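You operate a simulated robot arm through the tools that you are given. There is no shell and no other tool. Be economical: measure what you need, move in short steps, check, and stop when the job is done.

You run a simulated robot arm. Do the job below in one go: nothing can be reset, and whatever is moved stays where it is left.

## Task
Wipe the spill off the bench, lid the tin and stand it on the tin tray.
Fine: use the cloth, then drop it in the wash pail; press the lid on tin No. 3 and stand it on the tin tray. Set down upright: sample tin.

Only the result counts: the job must be done as asked and must still hold three seconds after the hand-in. Knocking over, shifting, dropping, spilling or breaking anything else fails it. A push-on lid holds only when it is set on centred and level and pressed home; a screw cap is set on level and turned clockwise until tight. Flat cloth is picked up by pressing the open fingertips on it (5 to 10 N) and closing them slowly along it; thin cloth reads only 2 to 8 mm in the jaws.

## Robot
A 7-joint arm with a two-finger parallel gripper, fixed in place. Base frame: the origin is at the foot of the arm, x ahead of it, y to its left, z up; the work surface is at about z = 840. Units: mm, degrees, N and s.
With the tool pointing down near the work surface it reaches from about 260 to 720 mm from the base axis. Its first joint turns from -115.0 to 115.0 degrees. Payload 3.91 kg.
The tool frame sits at the grasp point between the pads (the TCP): z along the fingers, y along the line on which they close. The tips reach 30 mm beyond it. Largest opening 110 mm; finger width 20, thickness 10; the body of the gripper, 48 by 112 mm, starts 55 mm behind the TCP.
Orientation is told as [roll, pitch, yaw] about the base's x, y, z axes, in that order, counted from this pose: with the fingers straight down and closing along the base's y, the tool's x points along the base's -x, its y along +y and its z along -z.

## Interface
- The arm moves only by the tool apply_moves. Its argument "increments" is a list of rows, each an object of numbers (a shift or turn left out is 0, a gripper value left out holds the last): "wx", "wy", "wz": the turn, a rotation vector about the tool's x, y, z in rad; "dx", "dy", "dz": the shift along the tool's x, y, z in mm; "jaw": the opening, from 0 (shut) to 1 (fully open). In form: [{"wx": .., "wy": .., "wz": .., "dx": .., "dy": .., "dz": .., "jaw": ..}, ...]. A call has 1 to 20 rows; each row is the pose to reach, as a shift and turn from the pose commanded when the call began, along the tool's axes at that moment. Rows are played at 5 a second. More than 50 mm and 8.6 degrees between two rows, or a gripper value outside its range, and nothing of the call is played. Where a pose cannot be reached the arm comes as near as it can. A force on the tool above 40 N (or 10 N above the force at the start of the call, whichever is more), or a blocked arm, ends the call early, and 0.2 s more pass. Each finger travels about 108 mm/s and halts on what it meets, pressing with about 45 N; the grip force reading is that of the motor and also rises with nothing between the fingers. The clock runs only during rows and for 0.2 s after the last one: add rows that repeat a pose to give the fingers time. It gives the time, the measured TCP pose, the force on the tool (base axes), the opening and the grip force at its end, in the units of the frame above (readings bear some noise), with the torque about the TCP (base axes, N m) and any sound that the robot's microphone picked up.
- Cameras (640 x 400 px; columns grow to the right, rows downward): "scene" is fixed at [51.3, 651.3, 1559.3]; the picture's right is [-0.70, -0.72, 0.00], its down [-0.43, 0.42, -0.80] and it looks along [0.57, -0.56, -0.60] (base axes); focal length 325 px, centre (320, 200). "wrist" rides on the gripper at [72, 17, -103] in the tool frame; the picture's right is [-0.23, 0.97, 0.00], its down [-0.76, -0.18, -0.62] and it looks along [-0.61, -0.14, 0.78] (tool axes); focal length 222 px, centre (320, 200).
- snapshot(camera): a new picture of that camera. No time passes.
- slide_trunk(by): slides the trunk up (or, below 0, down) by that many mm; the arm rides with it, the base frame stays. It gives what a move gives, with no picture.
- locate(camera, pixels): there is no depth. For up to 12 entries [column, row, z] of the newest picture of that camera ("zoom" is the newest enlarged one), the place [x, y] in the base frame at which the ray of that pixel passes the height z, good to about 2 mm. No time passes.
- inspect(camera, box): a new picture of the part [left, top, right, bottom] of that camera's present view, enlarged. No time passes.
- sign_off(): hands the job in; it is judged then, once.

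Go step by step. Measure first, check grasps and placings, and put right what went wrong. The budget is 80 turns and 54 pictures, counting those below and the enlarged ones. Unless the task says otherwise, let go and move clear before handing in, and close with one line.

The tools are called after ">>>" as a command line: name --argument value ..., lists and objects as JSON in quotes. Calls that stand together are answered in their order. apply_moves: Moves the arm, as the interface text tells. Its arguments: {"type":"object","properties":{"increments":{"type":"array","items":{"type":"object","properties":{"wx":{"type":"number"},"wy":{"type":"number"},"wz":{"type":"number"},"dx":{"type":"number"},"dy":{"type":"number"},"dz":{"type":"number"},"jaw":{"type":"number"}}}}},"required":["increments"]} The other tools are called the same way: slide_trunk (by) slides the trunk up or down; snapshot (camera) takes a picture; locate (camera, pixels) gives the place at which the rays of pixels pass given heights; inspect (camera, box) takes an enlarged picture of a part of a camera's view; sign_off () hands the job in.

At the start:

```text
time_s: 0.0
ee_pos: [469.8, 18.7, 1233.5]
tool_rot: [0.0, -0.1, 0.0]
force: [0.4, 0.0, -0.1]
ft_torque: [0.03, 0.0, -0.01]
grip_width: 110.1
grasp_force: 0.1
trunk travel left (down, up): [-900.0, 90.0]
```

scene: 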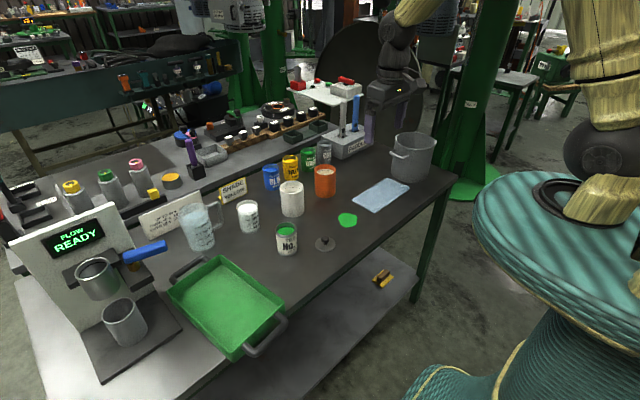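
wrist: 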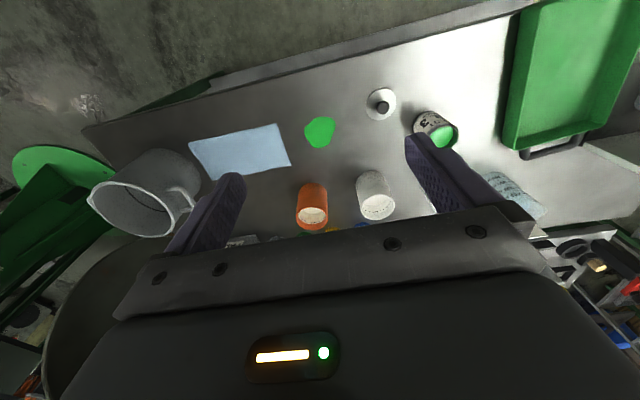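

The scene shows cloth (380,195), spill (347,219), lid with knob (325,243), tin (287,238), green tray (228,305), and pail (411,157). I'll enlarge and locate them.

>>> inspect --camera "scene" --box '[220, 120, 460, 270]'

>>> locate --camera "scene" --pixels '[[354, 201, 840], [378, 212, 840], [410, 188, 840], [383, 178, 840], [347, 220, 840], [338, 219, 840], [357, 219, 840], [325, 246, 840], [287, 253, 840], [410, 178, 840], [347, 227, 840], [347, 212, 840]]'

>>> locate --camera "scene" --pixels '[[169, 289, 880], [220, 256, 880], [284, 303, 880], [232, 355, 880], [287, 230, 900], [325, 239, 860], [412, 140, 960], [228, 300, 845], [180, 275, 880], [265, 332, 880], [391, 154, 940], [432, 143, 960]]'

```text
2.67 times, centred on (340, 195) of scene
```

zoom: 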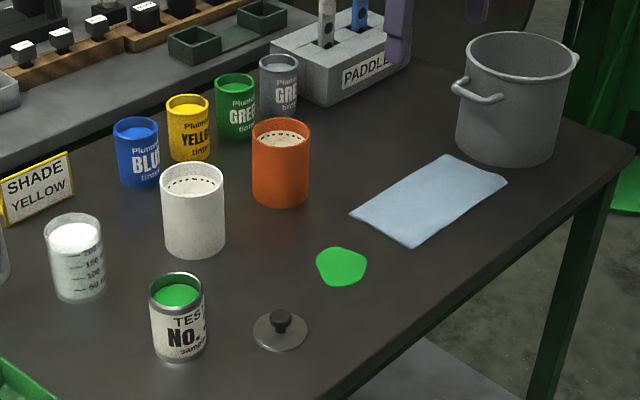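

```text
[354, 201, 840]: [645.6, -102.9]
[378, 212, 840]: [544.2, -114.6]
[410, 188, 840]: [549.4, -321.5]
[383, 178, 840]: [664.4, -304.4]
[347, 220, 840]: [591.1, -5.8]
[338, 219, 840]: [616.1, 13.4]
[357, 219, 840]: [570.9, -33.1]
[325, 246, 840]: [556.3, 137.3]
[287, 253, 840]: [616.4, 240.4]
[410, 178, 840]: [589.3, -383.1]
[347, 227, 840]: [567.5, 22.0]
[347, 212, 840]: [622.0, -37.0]
```

```text
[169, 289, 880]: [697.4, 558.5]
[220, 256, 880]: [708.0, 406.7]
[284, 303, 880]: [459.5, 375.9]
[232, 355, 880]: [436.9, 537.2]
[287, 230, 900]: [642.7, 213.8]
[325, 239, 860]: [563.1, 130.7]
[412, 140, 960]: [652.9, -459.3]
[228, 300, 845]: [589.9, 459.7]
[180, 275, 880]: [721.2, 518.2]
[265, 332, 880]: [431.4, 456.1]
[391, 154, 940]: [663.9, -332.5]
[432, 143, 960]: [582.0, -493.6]
```

I need to identify the tray and pail better: enlarge the left part, and locate the pail base (410,171), rim and tin edges.

>>> inspect --camera "scene" --box '[0, 160, 320, 360]'

>>> inspect --camera "wrist" --box '[80, 60, 520, 250]'

>>> locate --camera "scene" --pixels '[[391, 171, 840], [428, 174, 840], [410, 181, 840], [395, 145, 960], [436, 143, 960], [416, 154, 960], [416, 132, 960], [287, 224, 900], [277, 228, 900], [297, 228, 900], [287, 256, 840], [277, 248, 840]]'

>>> locate --camera "wrist" --pixels '[[190, 142, 840], [278, 124, 840], [291, 165, 840], [215, 180, 840], [320, 132, 840], [381, 103, 840], [437, 128, 910], [130, 190, 960], [320, 117, 840], [320, 148, 840], [305, 132, 840], [336, 132, 840]]'

```text
2.00 times, centred on (160, 260) of scene
```

zoom: 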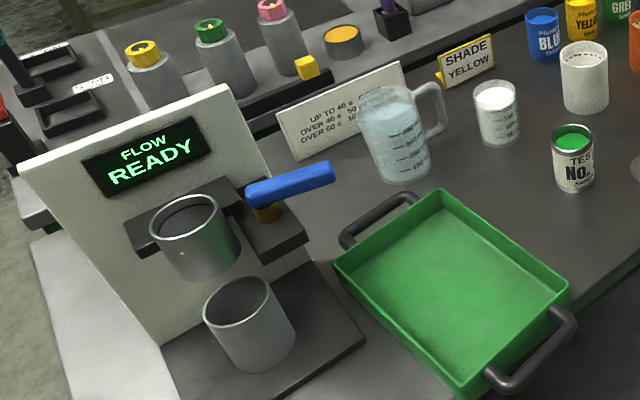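

```text
1.45 times, centred on (300, 155) of wrist
```

zoom: 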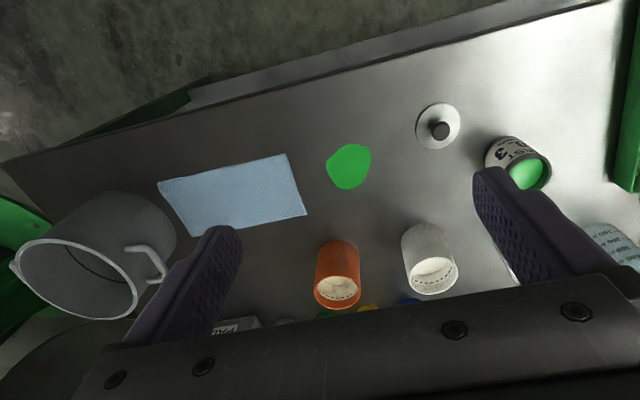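

```text
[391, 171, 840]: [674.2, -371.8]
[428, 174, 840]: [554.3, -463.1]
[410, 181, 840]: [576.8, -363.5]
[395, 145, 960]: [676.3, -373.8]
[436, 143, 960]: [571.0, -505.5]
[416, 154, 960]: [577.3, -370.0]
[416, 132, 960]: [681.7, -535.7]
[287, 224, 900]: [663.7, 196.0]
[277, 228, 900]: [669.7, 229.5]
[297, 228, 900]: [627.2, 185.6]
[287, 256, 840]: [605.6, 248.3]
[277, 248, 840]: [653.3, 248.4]
```

```text
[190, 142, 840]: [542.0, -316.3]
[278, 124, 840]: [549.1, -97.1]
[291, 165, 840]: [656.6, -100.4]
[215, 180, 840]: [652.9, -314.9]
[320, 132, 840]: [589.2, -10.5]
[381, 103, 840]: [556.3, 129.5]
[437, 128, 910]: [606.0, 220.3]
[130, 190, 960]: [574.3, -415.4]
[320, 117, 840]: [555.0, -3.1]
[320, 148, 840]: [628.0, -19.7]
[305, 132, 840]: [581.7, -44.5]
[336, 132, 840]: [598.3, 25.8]
```

Cloth spans about x 545–656, y -316…-100; spill is centred at (590,-6); lid at (557,132). I'll hover over the cloth at (600,-160) with jaws half open.

>>> apply_moves --increments '[{"dx": -13, "dy": -18, "dz": 34, "jaw": 0.5}, {"dx": -26, "dy": -36, "dz": 68}, {"dx": -39, "dy": -54, "dz": 102}, {"dx": -52, "dy": -72, "dz": 136}, {"dx": -65, "dy": -90, "dz": 170}, {"dx": -78, "dy": -108, "dz": 204}, {"dx": -91, "dy": -126, "dz": 238}, {"dx": -104, "dy": -144, "dz": 272}, {"dx": -117, "dy": -162, "dz": 306}, {"dx": -130, "dy": -179, "dz": 335}, {"dx": -130, "dy": -179, "dz": 335}]'

>>> snapshot --camera "scene"

>>> snapshot --camera "wrist"

```text
time_s: 2.4
ee_pos: [600.1, -159.7, 899.0]
tool_rot: [0.0, -0.1, 0.0]
force: [-0.4, -0.4, -0.3]
ft_torque: [0.01, 0.0, 0.02]
grip_width: 55.2
grasp_force: 0.1
trunk travel left (down, up): [-900.0, 90.0]
```

```text
48 pictures are left
```

scene: 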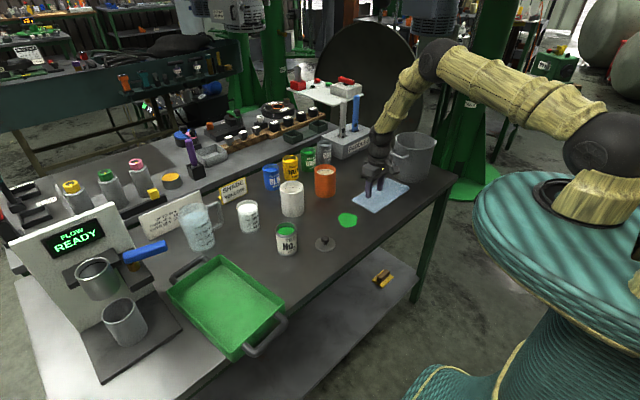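

```text
47 pictures are left
```

wrist: 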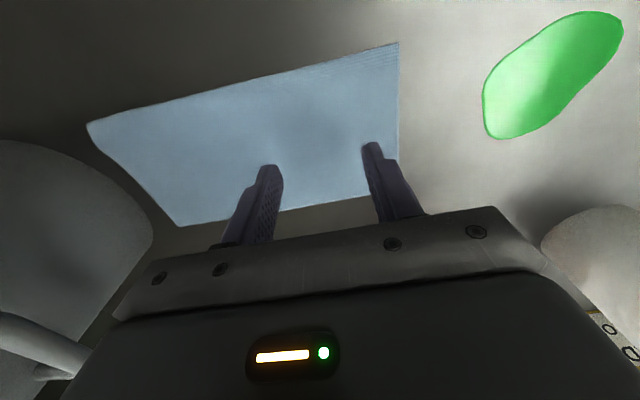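

The fingers are over the cloth (tips near (268,168) and (372,145)). Lower to just above it.

>>> apply_moves --increments '[{"dz": 15}, {"dz": 25}, {"dz": 27}, {"dz": 28}, {"dz": 28}]'

```text
time_s: 3.6
ee_pos: [600.6, -160.9, 872.1]
tool_rot: [0.1, -0.1, 0.0]
force: [0.1, 0.7, 11.6]
ft_torque: [0.1, 0.03, 0.02]
grip_width: 54.7
grasp_force: 0.1
trunk travel left (down, up): [-900.0, 90.0]
```

Contact at 11.6 N; ease off slightly to reach 5–10 N.

>>> apply_moves --increments '[{"dz": -0.4}, {"dz": -0.4}]'

```text
time_s: 4.2
ee_pos: [600.9, -159.9, 871.0]
tool_rot: [-0.1, -0.1, 0.1]
force: [1.4, 1.3, 9.8]
ft_torque: [0.08, -0.03, 0.0]
grip_width: 54.7
grasp_force: 0.0
trunk travel left (down, up): [-900.0, 90.0]
```

>>> apply_moves --increments '[{"dz": -0.4, "jaw": 0.49}, {"dz": -0.4, "jaw": 0.46}, {"dz": -0.4, "jaw": 0.43}, {"dz": -0.4, "jaw": 0.4}, {"dz": -0.4, "jaw": 0.37}, {"dz": -0.4, "jaw": 0.34}, {"dz": -0.4, "jaw": 0.31}, {"dz": -0.4, "jaw": 0.28}, {"dz": -0.4, "jaw": 0.25}, {"dz": -0.4, "jaw": 0.22}, {"dz": -0.4, "jaw": 0.19}, {"dz": -0.4, "jaw": 0.16}, {"dz": -0.4, "jaw": 0.13}, {"dz": -0.4, "jaw": 0.1}, {"dz": -0.4, "jaw": 0.07}, {"dz": -0.4, "jaw": 0.04}, {"dz": -0.4, "jaw": 0.02}, {"dz": -0.4, "jaw": 0}, {"dz": -0.4, "jaw": 0}, {"dz": -0.4, "jaw": 0}]'

>>> snapshot --camera "wrist"

```text
time_s: 8.4
ee_pos: [600.3, -160.6, 871.7]
tool_rot: [0.0, 0.0, 0.0]
force: [0.5, -0.4, 8.0]
ft_torque: [0.0, 0.0, -0.04]
grip_width: 3.2
grasp_force: 42.4
trunk travel left (down, up): [-900.0, 90.0]
```

```text
46 pictures are left
```

wrist: 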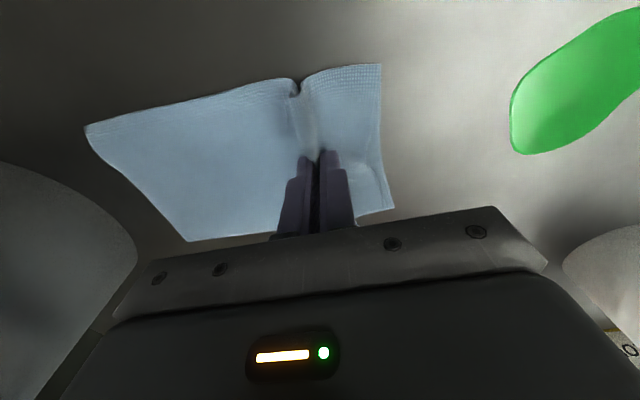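

Width 3.2 mm: the cloth is pinched. Lift 40 mm and carry toward the spill, then check.

>>> apply_moves --increments '[{"dz": -15}, {"dz": -30}, {"dz": -50}, {"dz": -50, "dy": 30}, {"dz": -50, "dy": 65}, {"dz": -50, "dy": 100}, {"dz": -50, "dy": 130}, {"dz": -50, "dy": 140}, {"dz": -50, "dy": 140}]'

>>> inspect --camera "scene" --box '[260, 120, 460, 270]'

>>> snapshot --camera "wrist"

```text
time_s: 10.4
ee_pos: [600.7, -22.3, 921.4]
tool_rot: [0.0, 0.0, 0.0]
force: [0.1, -0.2, -0.4]
ft_torque: [0.0, -0.01, 0.01]
grip_width: 3.6
grasp_force: 43.2
trunk travel left (down, up): [-900.0, 90.0]
```

```text
2.67 times, centred on (360, 195) of scene
```

zoom: 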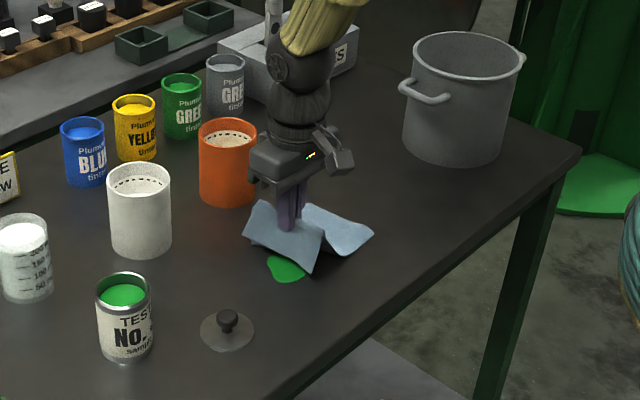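

```text
44 pictures are left
```

wrist: 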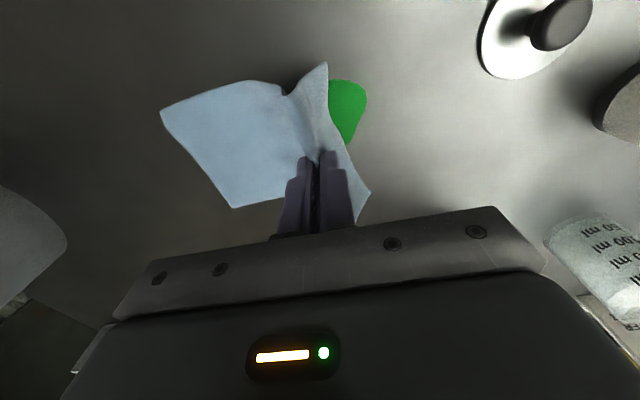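

Cloth is hanging over the spill (visible at (345,110) in wrist). Lower it onto the spill.

>>> apply_moves --increments '[{"dz": 20, "dx": 5}, {"dz": 38, "dx": 10}, {"dz": 46, "dx": 10}, {"dz": 48.5, "dx": 10}, {"dz": 49.5, "dx": 10}, {"dz": 49.5, "dx": 10}]'

```text
time_s: 11.8
ee_pos: [590.2, -21.2, 874.3]
tool_rot: [0.0, -0.2, -0.1]
force: [-1.3, -0.8, 13.3]
ft_torque: [-0.09, 0.05, 0.0]
grip_width: 3.3
grasp_force: 43.1
trunk travel left (down, up): [-900.0, 90.0]
```

13 N of pressure; wipe raster over the spill region.

>>> apply_moves --increments '[{"dy": 20}, {"dy": 40}, {"dy": 52}, {"dy": 52, "dx": 15}, {"dy": 30, "dx": 15}, {"dy": 5, "dx": 15}, {"dy": -20, "dx": 15}, {"dy": -20, "dx": 30}, {"dy": 5, "dx": 30}, {"dy": 30, "dx": 30}, {"dy": 45, "dx": 30}, {"dy": 45, "dx": 0}, {"dy": 45, "dx": -18}, {"dy": 20, "dx": -18}, {"dy": -5, "dx": -18}, {"dy": -28, "dx": -18}, {"dy": -28, "dx": -32}, {"dy": -5, "dx": -32}, {"dy": 20, "dx": -32}, {"dy": 40, "dx": -32}]'

>>> inspect --camera "scene" --box '[260, 120, 460, 270]'

>>> snapshot --camera "wrist"

```text
time_s: 16.0
ee_pos: [621.5, 19.6, 872.9]
tool_rot: [0.0, -0.1, 0.0]
force: [0.2, -3.4, 22.4]
ft_torque: [-0.19, 0.0, 0.02]
grip_width: 3.2
grasp_force: 43.5
trunk travel left (down, up): [-900.0, 90.0]
```

```text
2.67 times, centred on (360, 195) of scene
```

zoom: 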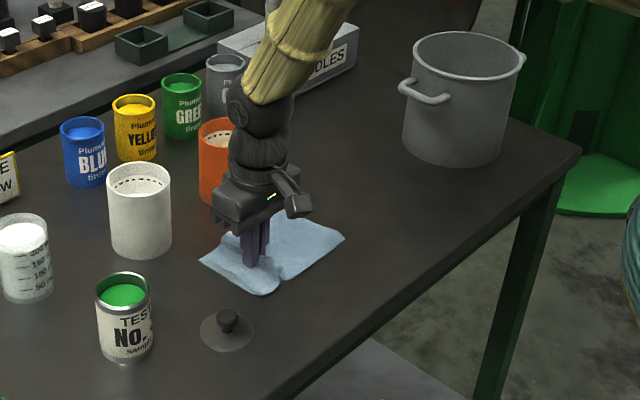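

```text
42 pictures are left
```

wrist: 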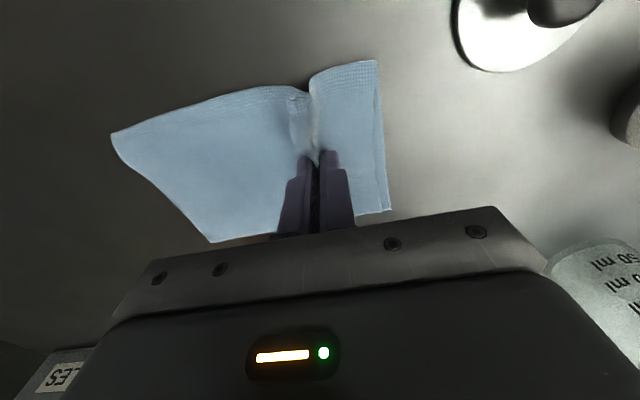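

Nothing green shows around the cloth; lift and shift back toward the pail to view the bench.

>>> apply_moves --increments '[{"dz": -20}, {"dz": -50}, {"dz": -90, "dx": 10}, {"dz": -110, "dy": -40, "dx": 20}, {"dz": -130, "dy": -85, "dx": 20}, {"dz": -150, "dy": -130, "dx": 20}, {"dz": -150, "dy": -150, "dx": 20}, {"dz": -150, "dy": -150, "dx": 20}]'

>>> inspect --camera "scene" --box '[260, 120, 460, 270]'

>>> snapshot --camera "wrist"

```text
time_s: 17.8
ee_pos: [600.6, -131.0, 1022.6]
tool_rot: [0.0, 0.0, 0.0]
force: [-0.1, -0.2, -0.3]
ft_torque: [-0.02, -0.03, 0.01]
grip_width: 3.2
grasp_force: 43.5
trunk travel left (down, up): [-900.0, 90.0]
```

```text
2.67 times, centred on (360, 195) of scene
```

zoom: 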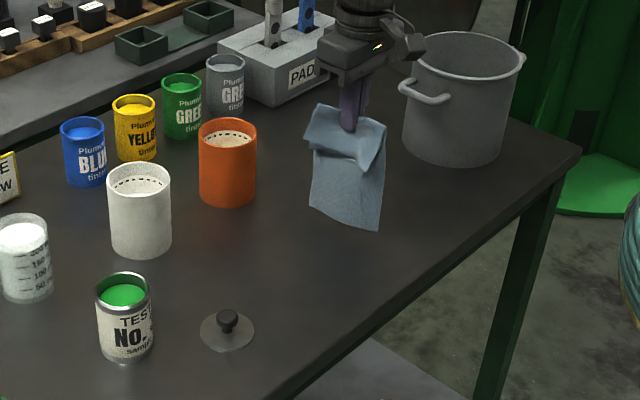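

```text
40 pictures are left
```

wrist: 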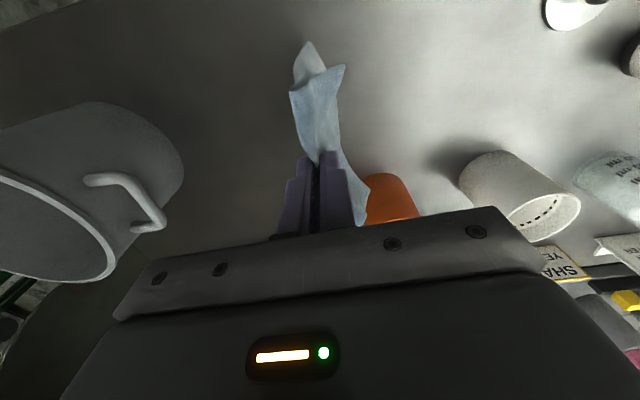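

The bench is clean. Carry the cloth high over to the pail, around (595,-405).

>>> apply_moves --increments '[{"dz": -45}, {"dz": -90}, {"dz": -130}, {"dz": -130, "dy": -40}, {"dz": -130, "dy": -80}, {"dz": -130, "dy": -120}, {"dz": -130, "dy": -160}, {"dz": -130, "dy": -200}, {"dz": -130, "dy": -240}, {"dz": -130, "dy": -265, "dx": 5}, {"dz": -130, "dy": -274, "dx": 5}, {"dz": -130, "dy": -274, "dx": 5}]'

>>> snapshot --camera "wrist"

>>> inspect --camera "scene" --box '[320, 60, 480, 180]'

```text
time_s: 20.4
ee_pos: [597.1, -405.8, 1152.3]
tool_rot: [0.0, 0.0, 0.0]
force: [-0.5, -0.1, -0.1]
ft_torque: [0.02, 0.0, 0.0]
grip_width: 3.3
grasp_force: 43.0
trunk travel left (down, up): [-900.0, 90.0]
```

```text
39 pictures are left
```

wrist: 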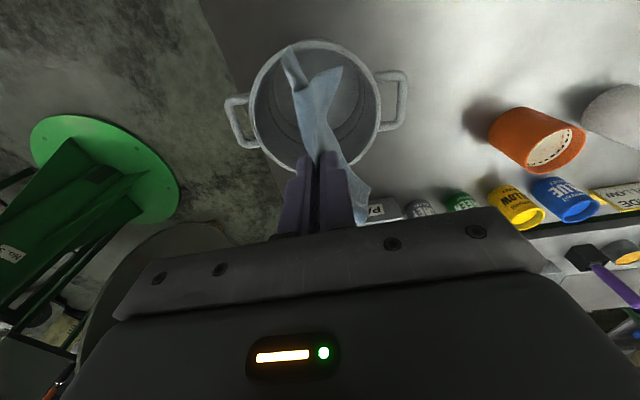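

```text
3.33 times, centred on (400, 120) of scene
```

zoom: 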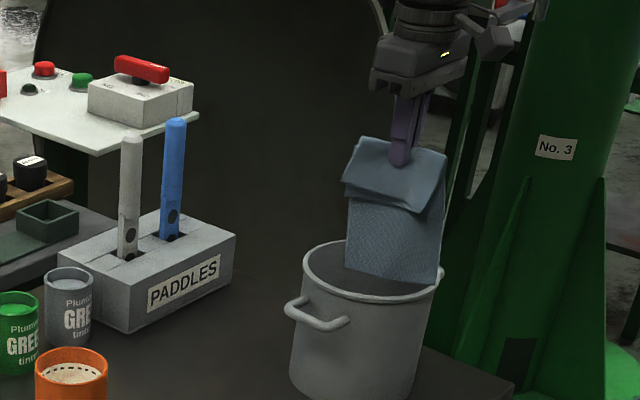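

>>> locate --camera "wrist" --pixels '[[316, 105, 970], [316, 42, 970], [252, 110, 970], [381, 100, 970], [318, 165, 970], [310, 172, 1122]]'

>>> locate --camera "zoom" --pixels '[[371, 272, 970], [303, 272, 970], [440, 270, 970], [371, 303, 970]]'

```text
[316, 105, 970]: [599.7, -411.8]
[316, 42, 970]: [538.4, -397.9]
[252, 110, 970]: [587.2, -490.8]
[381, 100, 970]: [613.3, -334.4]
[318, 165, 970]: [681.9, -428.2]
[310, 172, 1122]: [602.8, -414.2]
```

```text
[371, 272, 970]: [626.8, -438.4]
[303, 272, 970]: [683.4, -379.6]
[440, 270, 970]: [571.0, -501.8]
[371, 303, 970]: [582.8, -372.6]
```

The pail's rim centre comes out at about (608,-412), z≈978, so the cloth is over its mouth. Lower until fingertips are just inside the rim, then open.

>>> apply_moves --increments '[{"dz": 30, "dx": -5, "dy": -4}, {"dz": 60, "dx": -10, "dy": -6}, {"dz": 90, "dx": -10, "dy": -6}, {"dz": 120, "dx": -10, "dy": -6}, {"dz": 147, "dx": -10, "dy": -6}, {"dz": 147, "dx": -10, "dy": -6}, {"dz": 147, "dx": -10, "dy": -6, "jaw": 0.15}, {"dz": 147, "dx": -10, "dy": -6, "jaw": 0.3}, {"dz": 147, "dx": -10, "dy": -6, "jaw": 0.4}, {"dz": 147, "dx": -10, "dy": -6, "jaw": 0.4}]'

>>> inspect --camera "scene" --box '[320, 60, 480, 180]'

>>> snapshot --camera "wrist"

```text
time_s: 22.6
ee_pos: [607.8, -411.6, 1005.3]
tool_rot: [-0.1, -0.1, 0.0]
force: [0.1, 0.5, 0.4]
ft_torque: [-0.02, 0.03, -0.01]
grip_width: 44.0
grasp_force: 0.1
trunk travel left (down, up): [-900.0, 90.0]
```

```text
3.33 times, centred on (400, 120) of scene
```

zoom: 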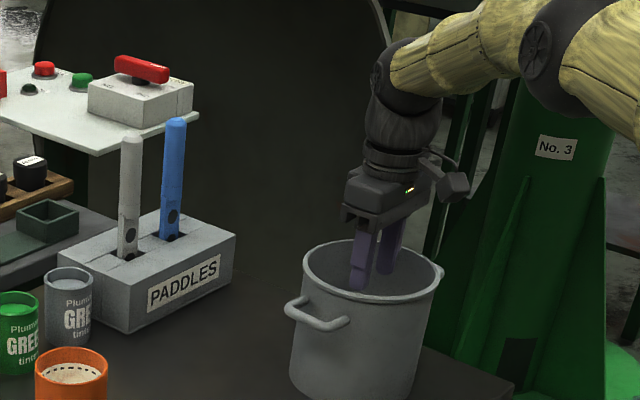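

```text
36 pictures are left
```

wrist: 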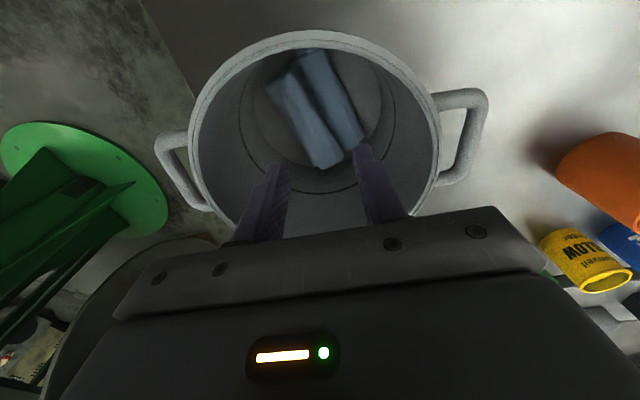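

The cloth lies in the pail. Retract up and travel over to above the lid at (557,132).

>>> apply_moves --increments '[{"dz": -40}, {"dz": -80}, {"dz": -110, "dy": 10}, {"dz": -110, "dy": 55, "dx": 5}, {"dz": -110, "dy": 100, "dx": 10}, {"dz": -110, "dy": 145, "dx": 15}, {"dz": -110, "dy": 190, "dx": 20}, {"dz": -110, "dy": 235, "dx": 25}, {"dz": -110, "dy": 280, "dx": 30}, {"dz": -110, "dy": 325, "dx": 35}, {"dz": -110, "dy": 370, "dx": 40}, {"dz": -110, "dy": 415, "dx": 45}, {"dz": -110, "dy": 460, "dx": 48}, {"dz": -100, "dy": 500, "dx": 50}, {"dz": -70, "dy": 530, "dx": 50}, {"dz": -35, "dy": 544, "dx": 50}, {"dz": 0, "dy": 544, "dx": 50}, {"dz": 0, "dy": 544, "dx": 50}]'

>>> snapshot --camera "wrist"

```text
time_s: 26.4
ee_pos: [557.2, 134.3, 1005.4]
tool_rot: [0.0, 0.0, 0.1]
force: [0.5, 0.1, -0.5]
ft_torque: [0.04, -0.01, -0.01]
grip_width: 43.9
grasp_force: 0.1
trunk travel left (down, up): [-900.0, 90.0]
```

```text
35 pictures are left
```

wrist: 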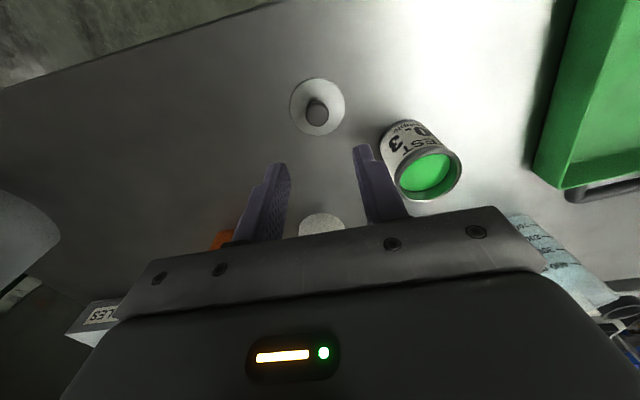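

Now measure lid edges (290–345, 78–136), knob (317,112), tin rim (428,176) and base.

>>> inspect --camera "wrist" --box '[270, 60, 480, 210]'

>>> locate --camera "wrist" --pixels '[[317, 107, 842], [290, 107, 842], [345, 107, 842], [317, 78, 842], [317, 136, 842], [317, 112, 862], [397, 181, 910], [461, 171, 910], [428, 202, 910], [428, 153, 910]]'

>>> inspect --camera "scene" --box '[260, 200, 350, 270]'

```text
2.67 times, centred on (375, 135) of wrist
```

zoom: 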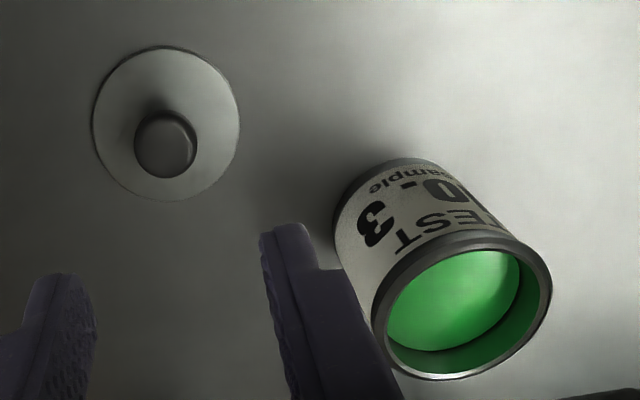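

```text
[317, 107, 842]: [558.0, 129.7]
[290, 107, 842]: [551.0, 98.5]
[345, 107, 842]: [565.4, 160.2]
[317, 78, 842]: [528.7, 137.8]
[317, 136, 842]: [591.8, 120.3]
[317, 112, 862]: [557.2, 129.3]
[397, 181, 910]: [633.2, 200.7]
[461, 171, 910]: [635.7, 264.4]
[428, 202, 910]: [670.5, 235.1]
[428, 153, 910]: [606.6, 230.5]
```

```text
5.71 times, centred on (305, 235) of scene
```

zoom: 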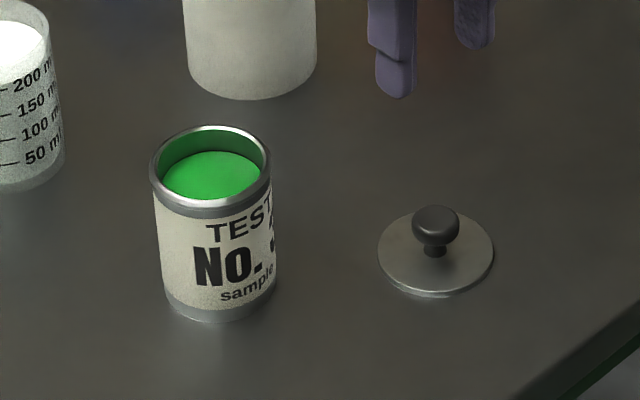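

>>> locate --camera "zoom" --pixels '[[211, 169, 910], [150, 172, 910], [271, 168, 910], [211, 169, 920], [211, 214, 910], [211, 125, 910], [435, 252, 842], [435, 222, 862], [220, 322, 840], [162, 288, 840], [278, 282, 840], [378, 250, 842]]'

>>> inspect --camera "wrist" --box '[270, 60, 480, 210]'

>>> locate --camera "zoom" --pixels '[[463, 306, 910], [463, 306, 920], [372, 320, 910], [552, 280, 910], [480, 230, 910], [440, 380, 910], [333, 215, 840], [166, 124, 842], [165, 144, 864], [135, 144, 864], [196, 144, 864]]'

```text
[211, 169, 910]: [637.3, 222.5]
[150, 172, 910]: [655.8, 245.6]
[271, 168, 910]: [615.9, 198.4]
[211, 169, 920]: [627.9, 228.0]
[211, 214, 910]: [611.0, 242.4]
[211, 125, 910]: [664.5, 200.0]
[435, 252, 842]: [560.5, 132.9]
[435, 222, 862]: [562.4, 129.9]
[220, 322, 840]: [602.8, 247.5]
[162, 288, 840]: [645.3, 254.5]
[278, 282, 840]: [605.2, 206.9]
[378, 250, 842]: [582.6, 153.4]
```

```text
2.67 times, centred on (375, 135) of wrist
```

zoom: 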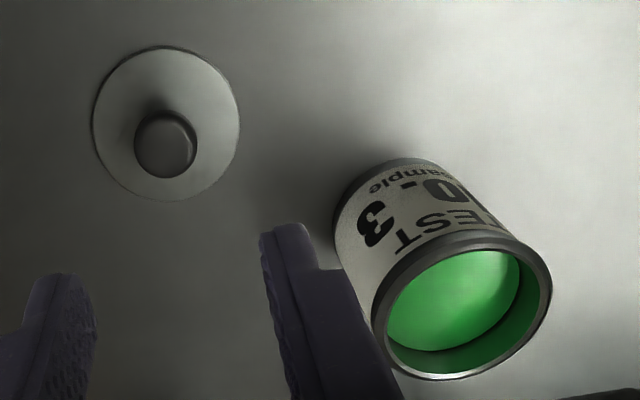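

```text
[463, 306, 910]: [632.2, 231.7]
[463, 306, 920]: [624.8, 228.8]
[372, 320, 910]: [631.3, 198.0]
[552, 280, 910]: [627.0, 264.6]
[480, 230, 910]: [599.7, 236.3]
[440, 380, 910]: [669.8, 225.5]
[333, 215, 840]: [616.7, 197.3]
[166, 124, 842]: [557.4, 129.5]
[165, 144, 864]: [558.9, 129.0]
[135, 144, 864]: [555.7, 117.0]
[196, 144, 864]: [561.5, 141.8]
```

Both cameras agree at z≈920: tin centre (626,229), rim diameter ≈63; lid centre (558.5,130.5), knob ~25 wide. I'll descend over the knob.

>>> apply_moves --increments '[{"dz": 40, "dx": -1, "dy": -4, "jaw": 0.5}, {"dz": 80, "dx": -1, "dy": -4}, {"dz": 105, "dx": -1, "dy": -4}, {"dz": 115, "dx": -1, "dy": -4}, {"dz": 115, "dx": -1, "dy": -4}]'

>>> snapshot --camera "wrist"

>>> inspect --camera "scene" --box '[260, 190, 370, 270]'

```text
time_s: 27.6
ee_pos: [559.3, 129.3, 890.4]
tool_rot: [0.0, 0.0, 0.1]
force: [-1.0, 0.1, 0.1]
ft_torque: [0.04, 0.0, 0.0]
grip_width: 55.2
grasp_force: 0.1
trunk travel left (down, up): [-900.0, 90.0]
```

```text
31 pictures are left
```

wrist: 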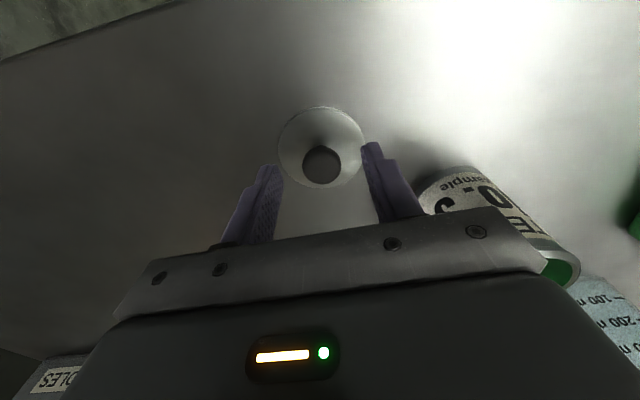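

```text
5.00 times, centred on (315, 230) of scene
```

zoom: 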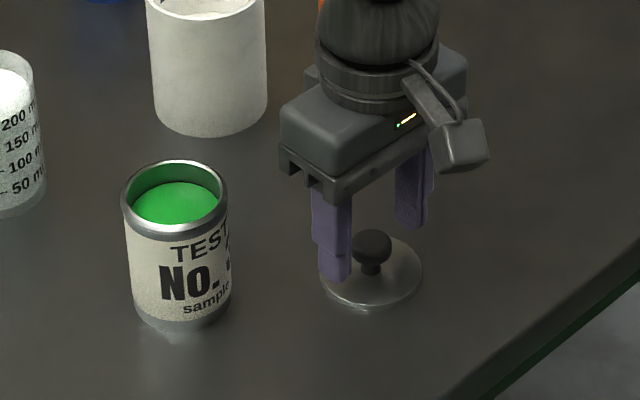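

Aligned. Narrow the jaws to ~40 mm and lower so tips come close to the lid's disc.

>>> apply_moves --increments '[{"jaw": 0.38}, {"dz": 8}, {"dz": 11}, {"dz": 12}, {"dz": 13}, {"dz": 13}]'

```text
time_s: 29.0
ee_pos: [558.5, 128.8, 877.6]
tool_rot: [0.0, 0.0, 0.0]
force: [0.2, -0.3, -0.4]
ft_torque: [0.04, -0.02, 0.01]
grip_width: 41.9
grasp_force: 0.2
trunk travel left (down, up): [-900.0, 90.0]
```

>>> apply_moves --increments '[{"dz": 1}, {"dz": 2}, {"dz": 2}]'

>>> inspect --camera "scene" --box '[280, 205, 360, 265]'

```text
time_s: 29.8
ee_pos: [558.4, 129.2, 874.6]
tool_rot: [-0.1, -0.1, 0.0]
force: [-0.3, 0.2, 1.2]
ft_torque: [-0.01, 0.0, -0.01]
grip_width: 41.9
grasp_force: 0.0
trunk travel left (down, up): [-900.0, 90.0]
```

```text
6.67 times, centred on (320, 235) of scene
```

zoom: 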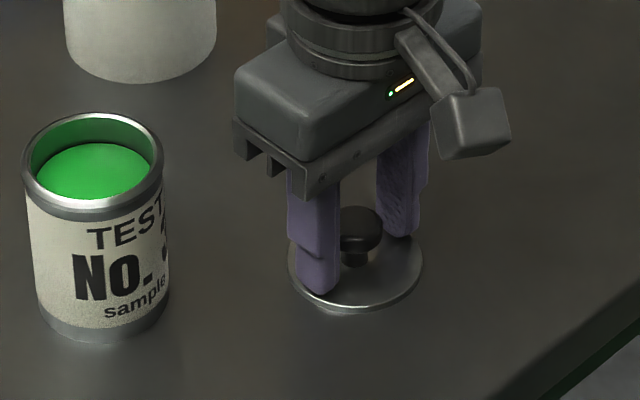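

Tips nearly touch the disc on both sides of the knob. Close on the knob gently.

>>> apply_moves --increments '[{"jaw": 0.32}, {"jaw": 0.28}, {"jaw": 0.25}, {"jaw": 0.22}, {"jaw": 0.19}, {"jaw": 0.15}, {"jaw": 0.1}, {"jaw": 0.1}]'

```text
time_s: 31.6
ee_pos: [557.4, 129.1, 875.8]
tool_rot: [0.0, 0.0, -0.1]
force: [-0.3, 0.2, 0.1]
ft_torque: [0.02, -0.01, 0.0]
grip_width: 22.4
grasp_force: 44.9
trunk travel left (down, up): [-900.0, 90.0]
```

Knob gripped at 22.4 mm with 45 N. Lift 120 mm and look.

>>> apply_moves --increments '[{"dz": -10}, {"dz": -40}, {"dz": -80}, {"dz": -120}, {"dz": -125}, {"dz": -125}]'

>>> inspect --camera "scene" --box '[260, 150, 380, 260]'

>>> snapshot --camera "wrist"

```text
time_s: 33.0
ee_pos: [559.5, 128.9, 1000.2]
tool_rot: [-0.1, 0.0, 0.1]
force: [-0.3, -0.7, 0.1]
ft_torque: [0.01, -0.01, 0.0]
grip_width: 22.2
grasp_force: 44.7
trunk travel left (down, up): [-900.0, 90.0]
```

```text
3.64 times, centred on (320, 205) of scene
```

zoom: 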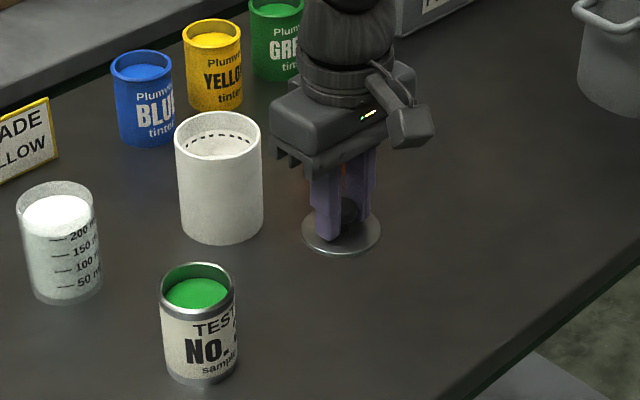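

```text
27 pictures are left
```

wrist: 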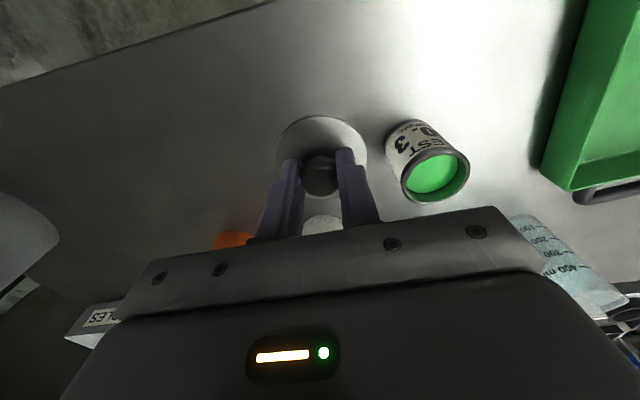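

The lid is held level. Measure its centre relative to the TCP in a wrist enlargement.

>>> inspect --camera "wrist" --box '[260, 100, 480, 220]'

```text
2.91 times, centred on (370, 160) of wrist
```

zoom: 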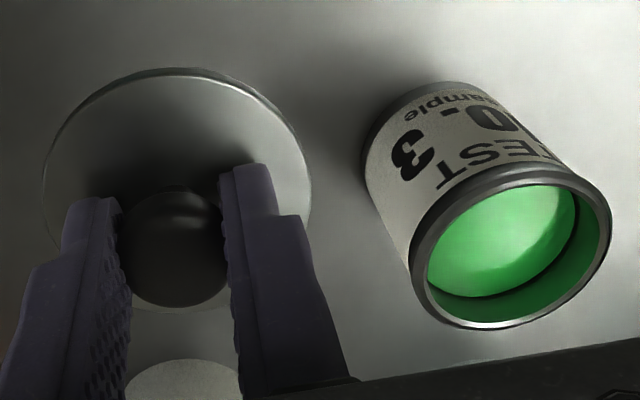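

>>> locate --camera "zoom" --pixels '[[185, 68, 968], [43, 175, 968], [311, 200, 968], [178, 312, 968], [178, 190, 968], [172, 245, 985], [120, 245, 985], [227, 245, 985], [511, 248, 919], [409, 265, 919], [612, 225, 919], [480, 329, 919]]'

```text
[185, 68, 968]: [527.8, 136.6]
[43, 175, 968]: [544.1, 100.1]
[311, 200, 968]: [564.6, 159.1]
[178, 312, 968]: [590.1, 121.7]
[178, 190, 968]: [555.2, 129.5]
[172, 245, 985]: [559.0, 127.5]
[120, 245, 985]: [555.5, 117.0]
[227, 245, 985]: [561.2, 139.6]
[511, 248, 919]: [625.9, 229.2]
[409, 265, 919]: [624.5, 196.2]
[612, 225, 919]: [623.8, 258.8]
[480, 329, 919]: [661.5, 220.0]
```

Lid centre (559,129) coincides with the TCP; tin centre (626,228.5). Move over the tin and lower to just above the rim.

>>> apply_moves --increments '[{"dx": -22, "dy": 33}, {"dx": -44, "dy": 66}, {"dx": -66.5, "dy": 99.5}, {"dx": -66.5, "dy": 99.5}, {"dx": -66.5, "dy": 99.5, "dz": 15}, {"dx": -66.5, "dy": 99.5, "dz": 30}, {"dx": -66.5, "dy": 99.5, "dz": 36}, {"dx": -66.5, "dy": 99.5, "dz": 36}]'

>>> inspect --camera "scene" --box '[250, 180, 330, 265]'

>>> inspect --camera "wrist" --box '[230, 70, 410, 220]'

```text
time_s: 34.8
ee_pos: [624.7, 230.1, 962.6]
tool_rot: [0.1, 0.0, 0.1]
force: [-0.6, -0.3, 0.0]
ft_torque: [0.01, 0.0, 0.01]
grip_width: 22.5
grasp_force: 44.4
trunk travel left (down, up): [-900.0, 90.0]
```

```text
4.71 times, centred on (290, 222) of scene
```

zoom: 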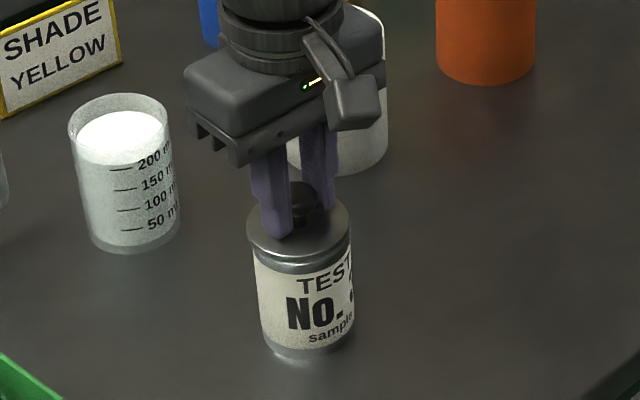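

```text
2.67 times, centred on (320, 145) of wrist
```

zoom: 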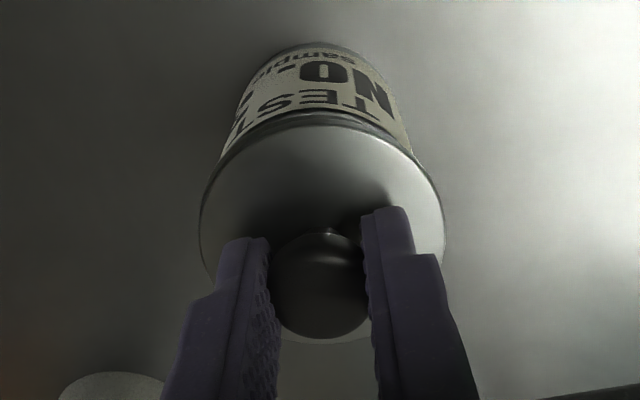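

Lid is over the rim in both views (scene lid 247–351 vs tin 252–354). Lower slowly to contact.

>>> apply_moves --increments '[{"dz": 2}, {"dz": 4}, {"dz": 6}, {"dz": 7}, {"dz": 7}]'

```text
time_s: 36.0
ee_pos: [625.5, 227.3, 961.6]
tool_rot: [0.2, -0.5, 0.0]
force: [3.1, -1.6, 34.6]
ft_torque: [-0.04, -0.04, -0.03]
grip_width: 22.1
grasp_force: 45.3
trunk travel left (down, up): [-900.0, 90.0]
heard: snap
```

A "snap" at 34.6 N with level tool suggests the lid went home. Relieve the load and look.

>>> apply_moves --increments '[{"dz": -3}, {"dz": -5}, {"dz": -5}]'

>>> inspect --camera "scene" --box '[260, 190, 330, 260]'

>>> inspect --camera "wrist" --box '[230, 70, 410, 220]'

```text
time_s: 36.8
ee_pos: [623.8, 227.2, 961.4]
tool_rot: [0.1, 0.1, 0.0]
force: [7.9, -0.1, 14.5]
ft_torque: [0.01, -0.6, -0.02]
grip_width: 22.3
grasp_force: 45.5
trunk travel left (down, up): [-900.0, 90.0]
```

```text
5.71 times, centred on (295, 225) of scene
```

zoom: 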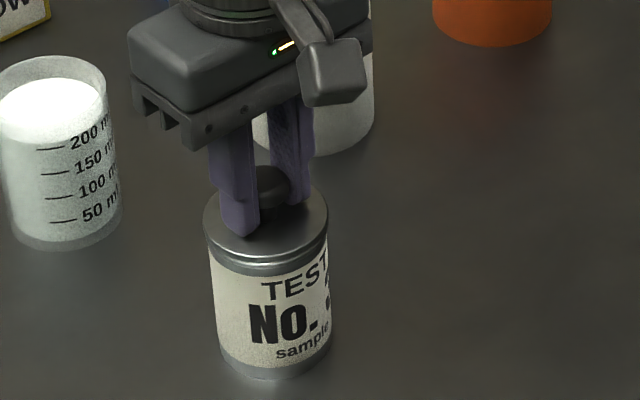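

```text
2.67 times, centred on (320, 145) of wrist
```

zoom: 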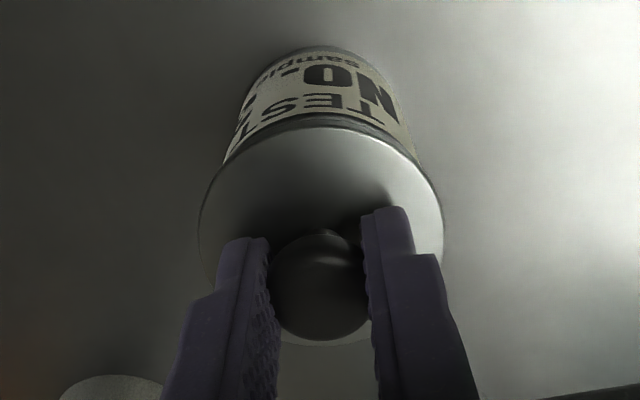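

The lid looks flat and centred. Ease the residual load, then open and back off to inspect seating.

>>> apply_moves --increments '[{"dz": -1}, {"dz": -1}, {"dz": -1}]'

```text
time_s: 37.6
ee_pos: [624.0, 227.6, 960.9]
tool_rot: [-0.2, 0.3, -0.1]
force: [0.1, -0.5, 0.0]
ft_torque: [0.0, 0.02, 0.01]
grip_width: 22.3
grasp_force: 44.6
trunk travel left (down, up): [-900.0, 90.0]
```

>>> apply_moves --increments '[{"jaw": 0.25}, {"jaw": 0.32}, {"jaw": 0.38}, {"jaw": 0.38}, {"dz": -15}, {"dz": -50}, {"dz": -70}, {"dz": -70}]'

>>> inspect --camera "scene" --box '[265, 200, 315, 260]'

>>> inspect --camera "wrist" --box '[230, 50, 410, 200]'

```text
time_s: 39.4
ee_pos: [625.1, 229.7, 1032.9]
tool_rot: [0.0, 0.0, -0.1]
force: [0.5, -0.1, 0.4]
ft_torque: [0.02, 0.01, -0.05]
grip_width: 41.9
grasp_force: 0.0
trunk travel left (down, up): [-900.0, 90.0]
```

```text
6.67 times, centred on (290, 230) of scene
```

zoom: 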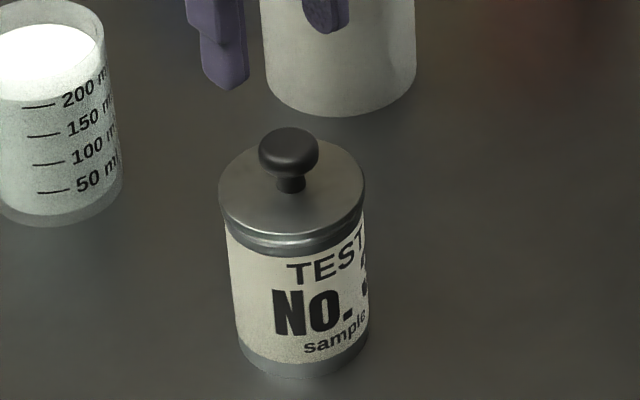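

```text
2.67 times, centred on (320, 125) of wrist
```

zoom: 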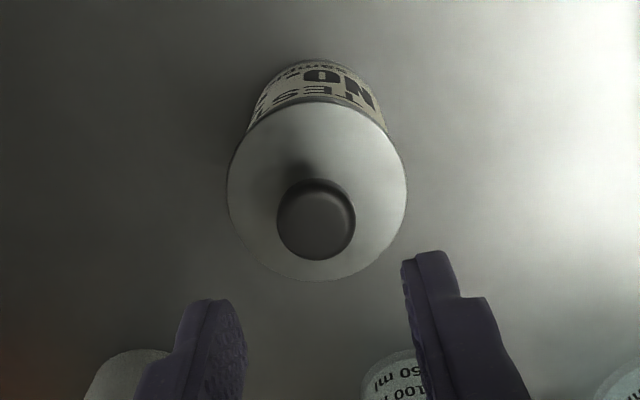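

The lid sits flat and centred. For certainty, press once more with the open tips on the disc either side of the knob.

>>> apply_moves --increments '[{"dz": 40}, {"dz": 64}, {"dz": 70}, {"dz": 72}, {"dz": 74}, {"dz": 75}, {"dz": 76}, {"dz": 77}, {"dz": 78}, {"dz": 79}, {"dz": 80}, {"dz": 81}, {"dz": 82}, {"dz": 83}]'

```text
time_s: 41.8
ee_pos: [625.9, 230.8, 959.7]
tool_rot: [0.2, -0.5, 0.1]
force: [-7.1, -2.1, 20.7]
ft_torque: [-0.3, 0.32, -0.06]
grip_width: 41.9
grasp_force: 0.1
trunk travel left (down, up): [-900.0, 90.0]
stopped in row 11: the force on the tool passed its limit at 41 N (the readings are from after the stop); the commanded pose is now the measured one
```

Pressed at 41 N with no further travel: lid is home. Lift clear, open the jaws wider and re-measure the tin.

>>> apply_moves --increments '[{"dz": -10}, {"dz": -45}, {"dz": -75, "jaw": 0.8}, {"dz": -75}, {"dz": -75}]'

>>> inspect --camera "wrist" --box '[230, 50, 410, 200]'

>>> locate --camera "zoom" --pixels '[[317, 188, 930], [228, 190, 930], [407, 180, 930], [320, 280, 930], [315, 97, 930], [317, 217, 951]]'

>>> inspect --camera "scene" --box '[265, 200, 315, 260]'

>>> locate --camera "zoom" --pixels '[[292, 186, 930], [219, 190, 930], [366, 186, 930], [289, 144, 951], [230, 330, 850], [368, 325, 850]]'

```text
time_s: 43.0
ee_pos: [626.4, 228.7, 1032.3]
tool_rot: [0.1, -0.2, 0.0]
force: [-0.1, -0.4, 0.6]
ft_torque: [-0.02, 0.0, -0.03]
grip_width: 88.2
grasp_force: 0.1
trunk travel left (down, up): [-900.0, 90.0]
```

```text
2.67 times, centred on (320, 125) of wrist
```

zoom: 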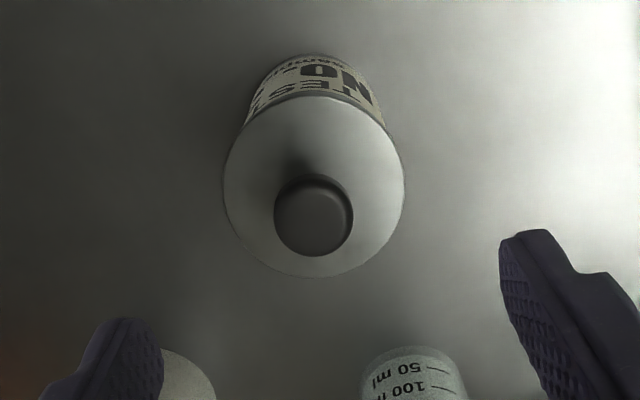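

```text
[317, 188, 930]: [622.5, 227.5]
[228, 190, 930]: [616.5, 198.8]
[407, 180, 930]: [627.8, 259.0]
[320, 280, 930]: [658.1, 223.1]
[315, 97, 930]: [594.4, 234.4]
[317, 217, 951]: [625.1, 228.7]
```

```text
6.67 times, centred on (290, 230) of scene
```

zoom: 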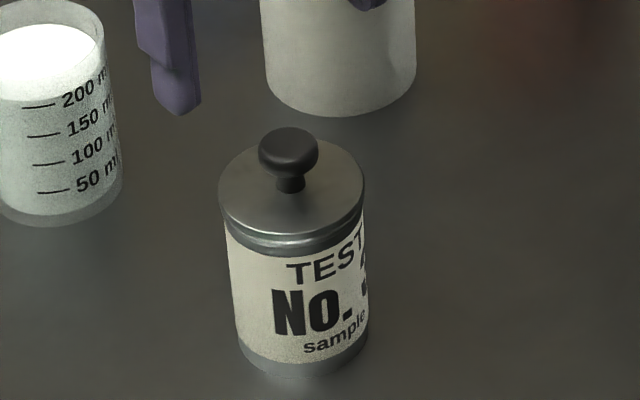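

```text
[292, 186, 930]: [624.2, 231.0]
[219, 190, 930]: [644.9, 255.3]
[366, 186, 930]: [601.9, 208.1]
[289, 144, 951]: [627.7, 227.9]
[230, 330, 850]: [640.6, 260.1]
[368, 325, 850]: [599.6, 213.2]
```

Tin with lid is at about (625,229); body ~62, disc ~64 wide, knob top ≈951. Descend to z≈906 around it, keeping the palm above the knob.

>>> apply_moves --increments '[{"dz": 40, "dx": 1}, {"dz": 80, "dx": 1}, {"dz": 110, "dx": 1}, {"dz": 122, "dx": 1}, {"dz": 126, "dx": 1}, {"dz": 126, "dx": 1}]'

>>> inspect --camera "scene" --box '[255, 180, 335, 260]'

```text
time_s: 44.4
ee_pos: [626.9, 230.8, 906.2]
tool_rot: [0.0, -0.3, -0.1]
force: [-0.1, 0.9, -0.7]
ft_torque: [-0.01, 0.01, 0.03]
grip_width: 88.2
grasp_force: 0.1
trunk travel left (down, up): [-900.0, 90.0]
```

```text
5.00 times, centred on (295, 220) of scene
```

zoom: 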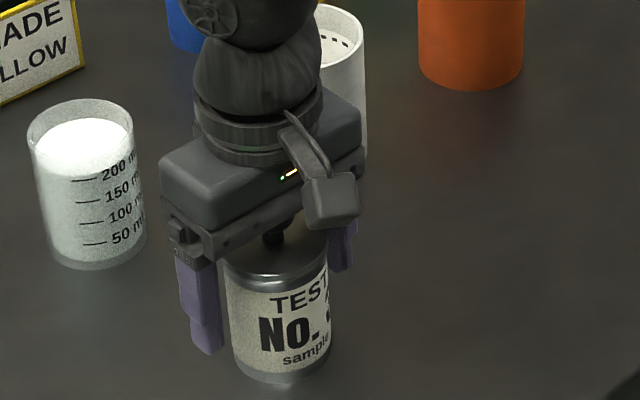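

No contact; knob just below the palm. Close slowly.

>>> apply_moves --increments '[{"jaw": 0.74}, {"jaw": 0.68}, {"jaw": 0.63}, {"jaw": 0.6}, {"jaw": 0.57}, {"jaw": 0.54}, {"jaw": 0.5}, {"jaw": 0.45}, {"jaw": 0.45}]'

```text
time_s: 46.4
ee_pos: [625.0, 228.8, 905.9]
tool_rot: [0.1, -0.4, 0.0]
force: [-0.5, -1.1, 1.2]
ft_torque: [-0.04, -0.04, -0.04]
grip_width: 60.2
grasp_force: 45.1
trunk travel left (down, up): [-900.0, 90.0]
heard: snap
```

A snap was heard while closing (width 60.2). Inspect the lid before lifting.

>>> inspect --camera "scene" --box '[265, 200, 315, 260]'

>>> inspect --camera "wrist" --box '[210, 70, 430, 240]'

```text
6.67 times, centred on (290, 230) of scene
```

zoom: 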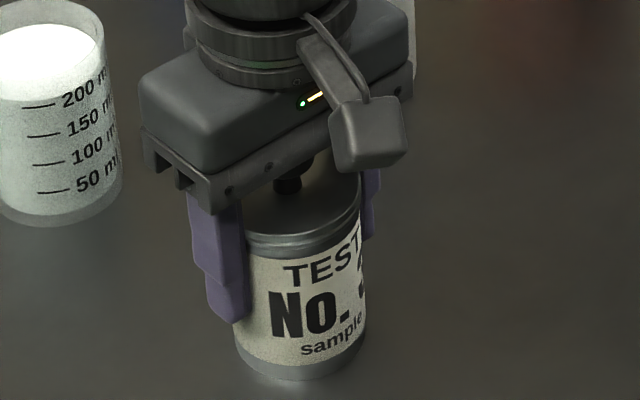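

```text
2.35 times, centred on (320, 155) of wrist
```

zoom: 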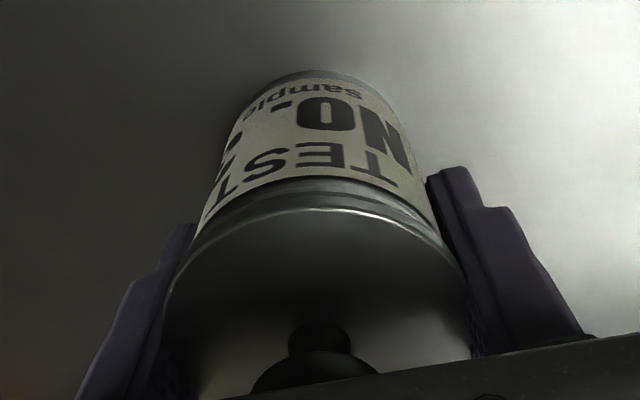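

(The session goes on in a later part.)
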